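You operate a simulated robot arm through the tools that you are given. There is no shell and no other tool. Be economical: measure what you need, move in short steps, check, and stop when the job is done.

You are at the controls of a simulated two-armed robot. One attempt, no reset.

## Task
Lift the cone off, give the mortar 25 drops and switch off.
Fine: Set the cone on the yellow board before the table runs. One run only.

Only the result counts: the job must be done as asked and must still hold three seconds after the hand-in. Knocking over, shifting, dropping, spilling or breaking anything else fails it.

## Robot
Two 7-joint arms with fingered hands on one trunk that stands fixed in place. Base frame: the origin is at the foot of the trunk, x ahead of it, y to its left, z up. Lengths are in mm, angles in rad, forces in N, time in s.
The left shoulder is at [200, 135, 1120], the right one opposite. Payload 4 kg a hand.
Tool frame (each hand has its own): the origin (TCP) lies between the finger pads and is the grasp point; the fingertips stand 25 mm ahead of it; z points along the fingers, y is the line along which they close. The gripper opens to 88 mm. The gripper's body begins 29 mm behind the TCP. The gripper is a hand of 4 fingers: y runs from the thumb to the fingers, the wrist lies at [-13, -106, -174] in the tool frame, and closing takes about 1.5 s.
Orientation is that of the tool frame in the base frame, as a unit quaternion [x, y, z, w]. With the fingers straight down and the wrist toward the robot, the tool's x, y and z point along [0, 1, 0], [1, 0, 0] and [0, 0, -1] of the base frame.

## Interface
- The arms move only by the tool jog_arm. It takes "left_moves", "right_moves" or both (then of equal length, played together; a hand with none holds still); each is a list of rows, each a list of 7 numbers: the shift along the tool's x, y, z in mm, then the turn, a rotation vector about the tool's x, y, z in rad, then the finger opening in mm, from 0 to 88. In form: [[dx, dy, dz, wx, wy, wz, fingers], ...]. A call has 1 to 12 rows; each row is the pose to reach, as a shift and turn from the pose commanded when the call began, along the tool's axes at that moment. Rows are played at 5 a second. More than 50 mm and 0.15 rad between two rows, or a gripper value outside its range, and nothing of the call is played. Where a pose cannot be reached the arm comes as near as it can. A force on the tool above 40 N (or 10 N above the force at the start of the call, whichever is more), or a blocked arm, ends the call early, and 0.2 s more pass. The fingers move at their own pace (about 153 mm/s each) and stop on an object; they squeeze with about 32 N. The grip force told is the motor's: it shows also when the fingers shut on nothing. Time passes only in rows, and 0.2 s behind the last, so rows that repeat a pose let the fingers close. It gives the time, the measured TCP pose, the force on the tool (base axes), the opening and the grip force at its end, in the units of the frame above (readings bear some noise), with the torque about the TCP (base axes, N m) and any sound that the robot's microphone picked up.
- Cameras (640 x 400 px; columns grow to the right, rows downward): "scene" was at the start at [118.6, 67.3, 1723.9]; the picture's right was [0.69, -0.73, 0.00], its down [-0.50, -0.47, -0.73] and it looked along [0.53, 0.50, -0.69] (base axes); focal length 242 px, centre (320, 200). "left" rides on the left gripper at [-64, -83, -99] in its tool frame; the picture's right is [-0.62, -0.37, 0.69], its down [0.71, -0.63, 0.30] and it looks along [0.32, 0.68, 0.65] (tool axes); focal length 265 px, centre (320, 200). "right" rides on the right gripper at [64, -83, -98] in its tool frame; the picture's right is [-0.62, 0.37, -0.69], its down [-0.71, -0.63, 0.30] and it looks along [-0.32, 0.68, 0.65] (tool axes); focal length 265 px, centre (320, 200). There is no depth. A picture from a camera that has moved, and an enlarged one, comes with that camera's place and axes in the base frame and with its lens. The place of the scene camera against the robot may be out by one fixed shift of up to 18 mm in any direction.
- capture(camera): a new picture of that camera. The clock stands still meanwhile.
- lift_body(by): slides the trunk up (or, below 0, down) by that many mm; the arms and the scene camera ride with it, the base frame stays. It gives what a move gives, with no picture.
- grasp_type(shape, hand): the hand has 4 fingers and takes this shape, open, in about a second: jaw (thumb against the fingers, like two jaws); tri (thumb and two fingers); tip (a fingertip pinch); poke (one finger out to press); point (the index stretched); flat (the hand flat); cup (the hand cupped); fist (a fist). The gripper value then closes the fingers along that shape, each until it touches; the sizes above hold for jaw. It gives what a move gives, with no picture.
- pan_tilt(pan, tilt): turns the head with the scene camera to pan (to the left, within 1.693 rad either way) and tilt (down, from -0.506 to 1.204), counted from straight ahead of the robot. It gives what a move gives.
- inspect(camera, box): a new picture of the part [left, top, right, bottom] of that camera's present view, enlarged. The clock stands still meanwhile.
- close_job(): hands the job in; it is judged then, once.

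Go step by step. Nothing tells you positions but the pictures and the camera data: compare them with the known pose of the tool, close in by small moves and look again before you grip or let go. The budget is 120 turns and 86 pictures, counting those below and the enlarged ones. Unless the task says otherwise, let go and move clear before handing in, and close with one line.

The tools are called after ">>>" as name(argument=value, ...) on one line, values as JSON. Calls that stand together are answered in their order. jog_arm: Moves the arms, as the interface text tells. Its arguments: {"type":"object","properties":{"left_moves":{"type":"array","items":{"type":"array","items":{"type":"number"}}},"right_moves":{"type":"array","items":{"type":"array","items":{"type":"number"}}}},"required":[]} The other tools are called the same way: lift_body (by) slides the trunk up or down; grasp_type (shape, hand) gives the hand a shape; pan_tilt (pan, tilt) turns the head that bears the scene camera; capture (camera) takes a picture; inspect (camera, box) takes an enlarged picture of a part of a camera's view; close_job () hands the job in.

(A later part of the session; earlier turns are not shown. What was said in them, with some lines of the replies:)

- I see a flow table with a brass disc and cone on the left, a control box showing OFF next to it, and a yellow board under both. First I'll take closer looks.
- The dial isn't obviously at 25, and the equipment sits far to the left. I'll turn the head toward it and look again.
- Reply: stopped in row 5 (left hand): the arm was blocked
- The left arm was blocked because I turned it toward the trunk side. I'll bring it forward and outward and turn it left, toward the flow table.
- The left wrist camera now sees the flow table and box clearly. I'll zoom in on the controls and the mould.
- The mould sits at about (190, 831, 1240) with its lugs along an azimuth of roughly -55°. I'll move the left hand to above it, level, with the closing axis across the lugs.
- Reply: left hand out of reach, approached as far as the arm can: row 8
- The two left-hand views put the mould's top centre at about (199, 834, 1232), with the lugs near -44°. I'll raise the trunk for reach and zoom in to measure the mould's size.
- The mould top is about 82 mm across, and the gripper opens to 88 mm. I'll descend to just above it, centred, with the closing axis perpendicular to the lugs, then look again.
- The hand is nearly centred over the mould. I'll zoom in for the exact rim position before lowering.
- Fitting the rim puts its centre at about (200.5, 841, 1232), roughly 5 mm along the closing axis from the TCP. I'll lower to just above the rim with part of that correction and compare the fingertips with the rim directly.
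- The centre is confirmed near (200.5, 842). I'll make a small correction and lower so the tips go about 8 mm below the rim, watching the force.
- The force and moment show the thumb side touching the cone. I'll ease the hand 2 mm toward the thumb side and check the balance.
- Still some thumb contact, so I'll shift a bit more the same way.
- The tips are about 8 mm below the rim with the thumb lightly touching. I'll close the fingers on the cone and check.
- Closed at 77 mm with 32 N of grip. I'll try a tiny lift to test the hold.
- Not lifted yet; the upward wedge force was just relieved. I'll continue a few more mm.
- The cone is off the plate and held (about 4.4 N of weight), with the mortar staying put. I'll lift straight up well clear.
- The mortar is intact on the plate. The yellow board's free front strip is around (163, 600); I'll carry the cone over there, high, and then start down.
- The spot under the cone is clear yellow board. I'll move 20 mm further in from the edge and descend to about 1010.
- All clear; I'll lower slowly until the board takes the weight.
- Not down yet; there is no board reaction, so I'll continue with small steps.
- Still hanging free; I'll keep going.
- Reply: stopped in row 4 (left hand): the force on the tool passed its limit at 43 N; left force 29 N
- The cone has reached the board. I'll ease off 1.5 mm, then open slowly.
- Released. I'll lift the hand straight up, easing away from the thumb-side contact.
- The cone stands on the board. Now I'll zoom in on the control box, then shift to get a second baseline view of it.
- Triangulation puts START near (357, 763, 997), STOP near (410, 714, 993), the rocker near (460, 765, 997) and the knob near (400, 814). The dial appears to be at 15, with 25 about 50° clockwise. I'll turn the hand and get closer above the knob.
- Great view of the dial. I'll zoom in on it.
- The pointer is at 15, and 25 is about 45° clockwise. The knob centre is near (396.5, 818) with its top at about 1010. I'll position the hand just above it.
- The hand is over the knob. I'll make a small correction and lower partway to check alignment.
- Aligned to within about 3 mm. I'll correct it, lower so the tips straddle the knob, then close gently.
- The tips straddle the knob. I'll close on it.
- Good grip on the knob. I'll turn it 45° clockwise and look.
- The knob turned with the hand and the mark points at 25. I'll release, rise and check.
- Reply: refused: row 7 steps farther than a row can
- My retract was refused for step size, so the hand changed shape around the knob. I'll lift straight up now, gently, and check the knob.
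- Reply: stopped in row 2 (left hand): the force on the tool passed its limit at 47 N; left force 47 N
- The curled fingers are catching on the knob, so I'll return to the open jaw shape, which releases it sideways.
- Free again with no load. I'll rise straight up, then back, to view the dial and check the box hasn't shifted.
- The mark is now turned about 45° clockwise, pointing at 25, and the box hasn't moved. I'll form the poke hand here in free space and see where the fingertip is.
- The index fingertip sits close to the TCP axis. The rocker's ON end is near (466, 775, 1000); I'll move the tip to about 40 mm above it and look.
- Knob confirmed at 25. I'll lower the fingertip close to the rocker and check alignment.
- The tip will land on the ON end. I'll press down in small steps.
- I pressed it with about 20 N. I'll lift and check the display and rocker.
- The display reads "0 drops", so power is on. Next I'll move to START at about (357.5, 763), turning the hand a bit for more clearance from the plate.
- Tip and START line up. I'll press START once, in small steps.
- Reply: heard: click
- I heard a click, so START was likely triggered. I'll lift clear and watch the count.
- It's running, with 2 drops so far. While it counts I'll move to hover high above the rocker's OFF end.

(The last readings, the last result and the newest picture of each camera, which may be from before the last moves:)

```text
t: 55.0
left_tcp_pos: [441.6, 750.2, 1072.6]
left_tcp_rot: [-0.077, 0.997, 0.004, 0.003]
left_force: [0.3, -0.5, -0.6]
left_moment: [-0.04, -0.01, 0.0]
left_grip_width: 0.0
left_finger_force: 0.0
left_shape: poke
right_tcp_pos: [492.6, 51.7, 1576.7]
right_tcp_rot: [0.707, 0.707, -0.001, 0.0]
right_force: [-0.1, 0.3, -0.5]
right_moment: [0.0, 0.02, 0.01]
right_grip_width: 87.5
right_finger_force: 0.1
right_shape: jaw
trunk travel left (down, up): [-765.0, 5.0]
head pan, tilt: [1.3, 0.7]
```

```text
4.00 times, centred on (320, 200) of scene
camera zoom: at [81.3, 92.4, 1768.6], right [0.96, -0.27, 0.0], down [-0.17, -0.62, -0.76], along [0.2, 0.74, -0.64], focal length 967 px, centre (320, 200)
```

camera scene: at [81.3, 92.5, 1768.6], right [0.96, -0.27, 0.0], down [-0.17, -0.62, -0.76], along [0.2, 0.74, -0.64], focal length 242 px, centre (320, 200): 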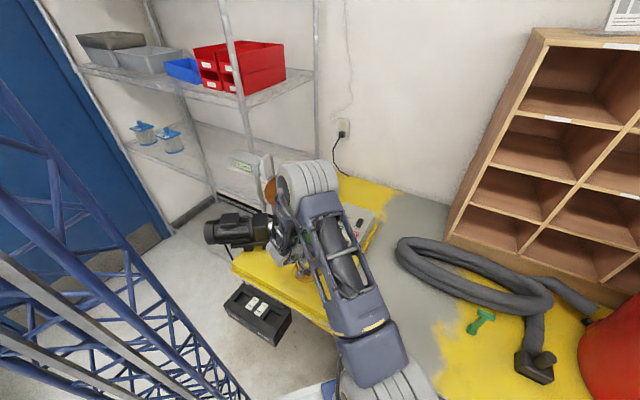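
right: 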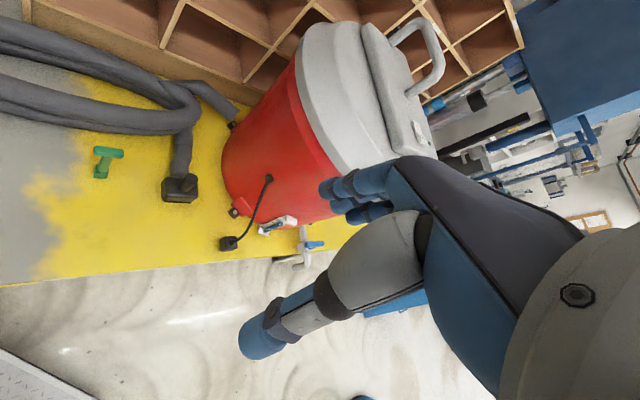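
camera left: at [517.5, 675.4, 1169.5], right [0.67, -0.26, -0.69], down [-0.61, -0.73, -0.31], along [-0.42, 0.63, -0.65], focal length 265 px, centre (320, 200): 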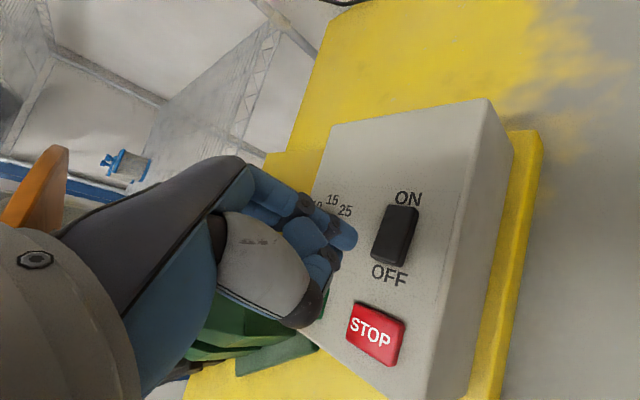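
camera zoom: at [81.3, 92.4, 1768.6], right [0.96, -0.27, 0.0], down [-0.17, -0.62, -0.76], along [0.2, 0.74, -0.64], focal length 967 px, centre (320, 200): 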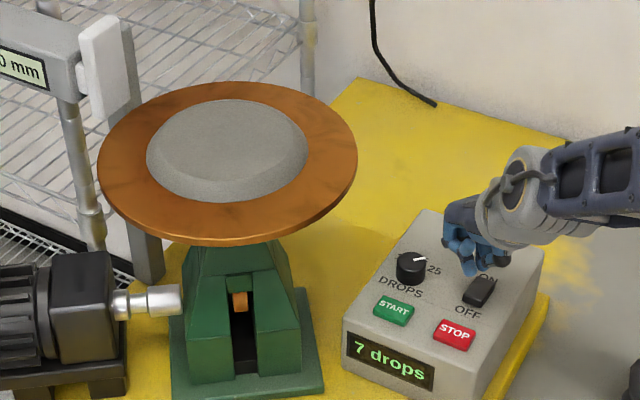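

It's at 7 drops, about 2 per second, and the target alignment looks right. I'll wait for 25.

>>> jog_arm(left_moves=[[0, 0, 0, 0, 0, 0, 0], [0, 0, 0, 0, 0, 0, 0], [0, 0, 0, 0, 0, 0, 0], [0, 0, 0, 0, 0, 0, 0], [0, 0, 0, 0, 0, 0, 0], [0, 0, 0, 0, 0, 0, 0], [0, 0, 0, 0, 0, 0, 0], [0, 0, 0, 0, 0, 0, 0], [0, 0, 0, 0, 0, 0, 0], [0, 0, 0, 0, 0, 0, 0], [0, 0, 0, 0, 0, 0, 0], [0, 0, 0, 0, 0, 0, 0]])

>>> jog_arm(left_moves=[[0, 0, 0, 0, 0, 0, 0], [0, 0, 0, 0, 0, 0, 0], [0, 0, 0, 0, 0, 0, 0], [0, 0, 0, 0, 0, 0, 0], [0, 0, 0, 0, 0, 0, 0], [0, 0, 0, 0, 0, 0, 0], [0, 0, 0, 0, 0, 0, 0], [0, 0, 0, 0, 0, 0, 0], [0, 0, 0, 0, 0, 0, 0], [0, 0, 0, 0, 0, 0, 0], [0, 0, 0, 0, 0, 0, 0], [0, 0, 0, 0, 0, 0, 0]])

>>> jog_arm(left_moves=[[0, 0, 0, 0, 0, 0, 0], [0, 0, 0, 0, 0, 0, 0], [0, 0, 0, 0, 0, 0, 0], [0, 0, 0, 0, 0, 0, 0], [0, 0, 0, 0, 0, 0, 0], [0, 0, 0, 0, 0, 0, 0], [0, 0, 0, 0, 0, 0, 0], [0, 0, 0, 0, 0, 0, 0], [0, 0, 0, 0, 0, 0, 0], [0, 0, 0, 0, 0, 0, 0], [0, 0, 0, 0, 0, 0, 0], [0, 0, 0, 0, 0, 0, 0]])

>>> jog_arm(left_moves=[[0, 0, 0, 0, 0, 0, 0], [0, 0, 0, 0, 0, 0, 0], [0, 0, 0, 0, 0, 0, 0], [0, 0, 0, 0, 0, 0, 0], [0, 0, 0, 0, 0, 0, 0], [0, 0, 0, 0, 0, 0, 0], [0, 0, 0, 0, 0, 0, 0], [0, 0, 0, 0, 0, 0, 0], [0, 0, 0, 0, 0, 0, 0], [0, 0, 0, 0, 0, 0, 0], [0, 0, 0, 0, 0, 0, 0], [0, 0, 0, 0, 0, 0, 0]])

>>> inspect(camera="scene", box=[260, 150, 380, 250])

```text
t: 57.6
left_tcp_pos: [440.9, 749.1, 1072.1]
left_tcp_rot: [-0.077, 0.997, 0.005, 0.003]
left_force: [0.2, 0.0, -0.4]
left_moment: [0.0, 0.0, 0.01]
left_grip_width: 0.0
left_finger_force: 0.0
left_shape: poke
right_tcp_pos: [491.3, 51.6, 1576.3]
right_tcp_rot: [0.707, 0.707, 0.0, -0.001]
right_force: [0.1, -0.9, -0.7]
right_moment: [-0.01, -0.01, -0.01]
right_grip_width: 87.5
right_finger_force: 0.1
right_shape: jaw
trunk travel left (down, up): [-765.0, 5.0]
head pan, tilt: [1.3, 0.7]
```

```text
t: 60.2
left_tcp_pos: [440.0, 749.0, 1073.1]
left_tcp_rot: [-0.077, 0.997, 0.004, 0.002]
left_force: [0.2, -0.2, 0.6]
left_moment: [0.03, 0.03, 0.0]
left_grip_width: 0.3
left_finger_force: 0.1
left_shape: poke
right_tcp_pos: [492.2, 51.9, 1575.7]
right_tcp_rot: [0.707, 0.707, 0.0, 0.001]
right_force: [0.2, 0.6, 0.8]
right_moment: [0.01, 0.0, 0.01]
right_grip_width: 87.7
right_finger_force: 0.0
right_shape: jaw
trunk travel left (down, up): [-765.0, 5.0]
head pan, tilt: [1.3, 0.7]
```

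```text
t: 62.8
left_tcp_pos: [439.9, 749.6, 1073.1]
left_tcp_rot: [-0.077, 0.997, 0.004, 0.002]
left_force: [-0.8, 0.0, 0.0]
left_moment: [0.05, 0.01, -0.04]
left_grip_width: 0.2
left_finger_force: 0.0
left_shape: poke
right_tcp_pos: [491.3, 52.0, 1575.1]
right_tcp_rot: [0.707, 0.708, 0.0, 0.0]
right_force: [-1.6, -0.3, 0.0]
right_moment: [0.01, 0.03, 0.02]
right_grip_width: 88.1
right_finger_force: 0.0
right_shape: jaw
trunk travel left (down, up): [-765.0, 5.0]
head pan, tilt: [1.3, 0.7]
```

```text
t: 65.4
left_tcp_pos: [441.8, 748.4, 1071.6]
left_tcp_rot: [-0.077, 0.997, 0.005, 0.002]
left_force: [-0.6, -0.1, 0.4]
left_moment: [0.06, -0.02, -0.05]
left_grip_width: 0.0
left_finger_force: 0.1
left_shape: poke
right_tcp_pos: [491.2, 51.2, 1576.4]
right_tcp_rot: [0.707, 0.708, 0.001, 0.0]
right_force: [-1.1, -0.7, 0.3]
right_moment: [-0.01, 0.0, -0.01]
right_grip_width: 87.6
right_finger_force: 0.1
right_shape: jaw
trunk travel left (down, up): [-765.0, 5.0]
head pan, tilt: [1.3, 0.7]
```

```text
4.00 times, centred on (320, 200) of scene
camera zoom: at [81.3, 92.4, 1768.6], right [0.96, -0.27, 0.0], down [-0.17, -0.62, -0.76], along [0.2, 0.74, -0.64], focal length 967 px, centre (320, 200)
```

zoom: 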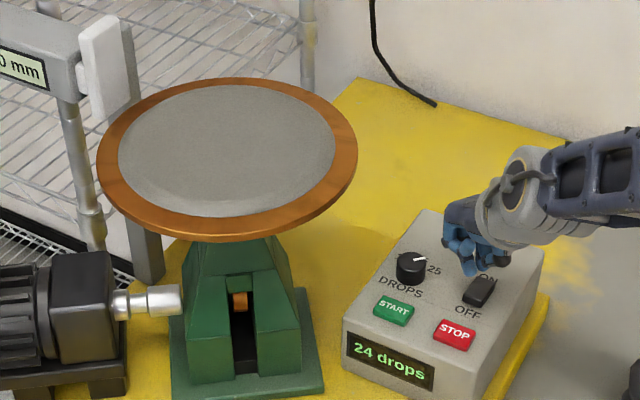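

At 24 drops. I'll wait a little longer and confirm it stops at 25.

>>> jog_arm(left_moves=[[0, 0, 0, 0, 0, 0, 0], [0, 0, 0, 0, 0, 0, 0], [0, 0, 0, 0, 0, 0, 0], [0, 0, 0, 0, 0, 0, 0], [0, 0, 0, 0, 0, 0, 0], [0, 0, 0, 0, 0, 0, 0], [0, 0, 0, 0, 0, 0, 0], [0, 0, 0, 0, 0, 0, 0], [0, 0, 0, 0, 0, 0, 0]])

>>> inspect(camera="scene", box=[260, 150, 380, 250])

```text
t: 67.4
left_tcp_pos: [440.5, 748.8, 1072.3]
left_tcp_rot: [-0.077, 0.997, 0.004, 0.002]
left_force: [0.2, 0.0, 0.0]
left_moment: [0.02, 0.0, -0.03]
left_grip_width: 0.1
left_finger_force: 0.0
left_shape: poke
right_tcp_pos: [491.8, 52.0, 1575.4]
right_tcp_rot: [0.707, 0.707, 0.0, 0.0]
right_force: [0.1, 0.5, -0.5]
right_moment: [-0.01, 0.02, 0.04]
right_grip_width: 87.6
right_finger_force: 0.1
right_shape: jaw
trunk travel left (down, up): [-765.0, 5.0]
head pan, tilt: [1.3, 0.7]
```

```text
4.00 times, centred on (320, 200) of scene
camera zoom: at [81.3, 92.4, 1768.6], right [0.96, -0.27, 0.0], down [-0.17, -0.62, -0.76], along [0.2, 0.74, -0.64], focal length 967 px, centre (320, 200)
```

zoom: 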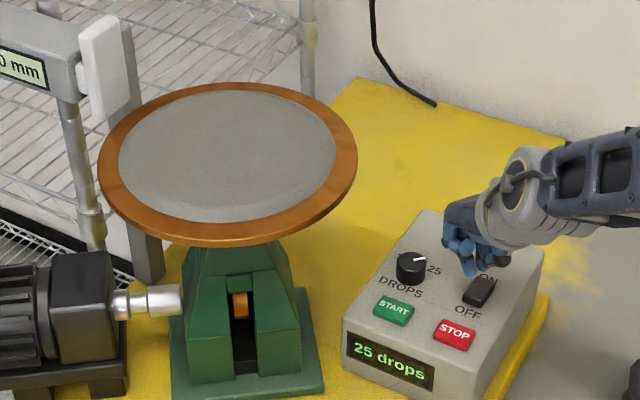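

It stopped at 25 drops. Now I'll press the rocker's OFF end.

>>> jog_arm(left_moves=[[0, 0, 15, 0, 0, 0, 0], [0, 0, 30, 0, 0, 0, 0], [0, 0, 36, 0, 0, 0, 0], [0, 0, 40, 0, 0, 0, 0], [0, 0, 43, 0, 0, 0, 0], [0, 0, 46, 0, 0, 0, 0]])

>>> inspect(camera="scene", box=[290, 160, 410, 260])

```text
t: 68.8
left_tcp_pos: [441.3, 749.1, 1026.7]
left_tcp_rot: [-0.078, 0.997, 0.006, 0.004]
left_force: [0.8, -1.6, 5.1]
left_moment: [-0.03, -0.08, 0.01]
left_grip_width: 0.2
left_finger_force: 0.1
left_shape: poke
right_tcp_pos: [491.7, 50.7, 1575.8]
right_tcp_rot: [0.707, 0.707, 0.001, 0.0]
right_force: [0.3, -0.1, 0.8]
right_moment: [-0.04, 0.0, 0.0]
right_grip_width: 87.5
right_finger_force: 0.1
right_shape: jaw
trunk travel left (down, up): [-765.0, 5.0]
head pan, tilt: [1.3, 0.7]
```

```text
4.00 times, centred on (350, 210) of scene
camera zoom: at [81.2, 92.2, 1768.7], right [0.96, -0.27, 0.0], down [-0.17, -0.62, -0.77], along [0.2, 0.74, -0.64], focal length 967 px, centre (200, 160)
```

zoom: 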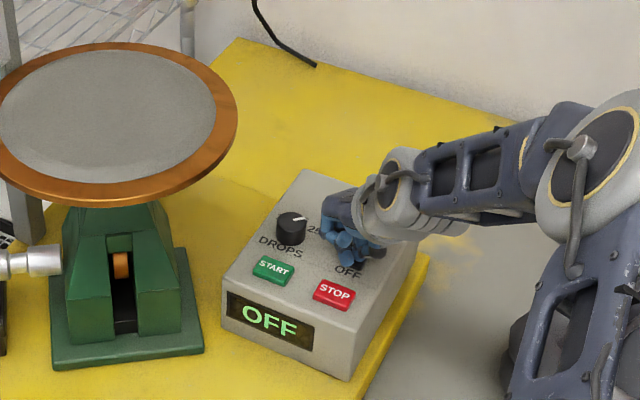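

The display reads OFF. I'll lift away, move clear and do a final check.

>>> jog_arm(left_moves=[[0, 0, -10, 0, 0, 0, 0], [0, 0, -35, 0, 0, 0, 0], [0, 0, -75, 0, 0, 0, 0], [0, 0, -120, 0, 0, 0, 0], [0, 0, -165, 0, 0, 0, 0], [0, -30, -200, 0, 0, 0, 0], [0, -70, -225, 0, 0, 0, 0], [0, -110, -240, 0, 0, 0, 0]])

>>> capture(camera="scene")

>>> inspect(camera="scene", box=[220, 150, 400, 300])

>>> capture(camera="left")

```text
t: 70.6
left_tcp_pos: [459.0, 638.5, 1263.5]
left_tcp_rot: [-0.077, 0.997, 0.005, 0.002]
left_force: [0.0, 1.1, 0.5]
left_moment: [0.02, 0.01, -0.01]
left_grip_width: 0.0
left_finger_force: 0.0
left_shape: poke
right_tcp_pos: [490.9, 52.6, 1576.2]
right_tcp_rot: [0.706, 0.708, 0.0, 0.0]
right_force: [-0.1, -0.2, 0.8]
right_moment: [-0.02, -0.01, -0.03]
right_grip_width: 87.8
right_finger_force: 0.0
right_shape: jaw
trunk travel left (down, up): [-765.0, 5.0]
head pan, tilt: [1.3, 0.7]
```

```text
13 pictures are left
camera scene: at [81.2, 92.9, 1768.5], right [0.96, -0.27, 0.0], down [-0.17, -0.62, -0.76], along [0.2, 0.74, -0.64], focal length 242 px, centre (320, 200)
```

scene: 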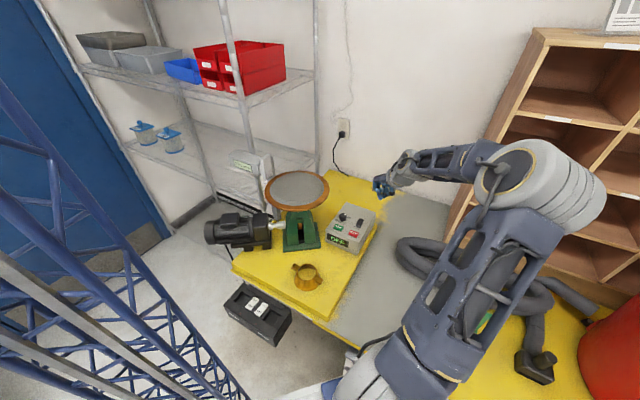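

```text
2.67 times, centred on (310, 225) of scene
camera zoom: at [81.2, 92.9, 1768.5], right [0.96, -0.27, 0.0], down [-0.17, -0.62, -0.76], along [0.2, 0.74, -0.64], focal length 645 px, centre (347, 133)
```

zoom: 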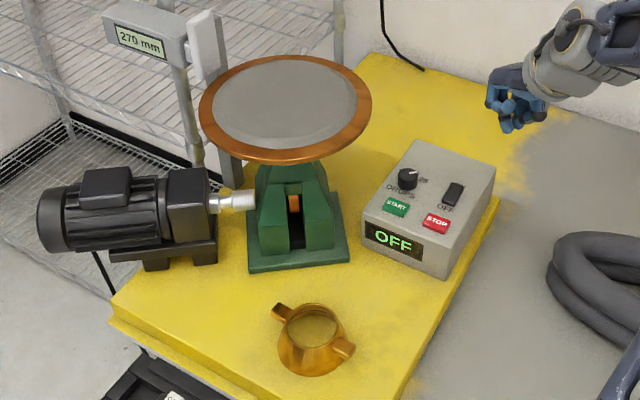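

```text
11 pictures are left
camera left: at [534.9, 565.1, 1361.2], right [0.67, -0.26, -0.69], down [-0.61, -0.73, -0.31], along [-0.42, 0.63, -0.65], focal length 265 px, centre (320, 200)
```

left: 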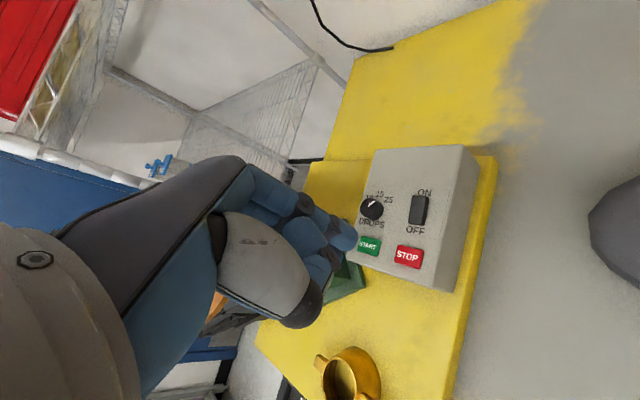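

The cone stands on the yellow board, the mortar has had its 25 drops, the box reads OFF and the hand is clear. I'm handing in.

>>> close_job()

```text
The job is handed in.
```

The job is handed in: I lifted the cone off and set it upright on the yellow board, gave the mortar a single run of 25 drops, and switched the control box off.
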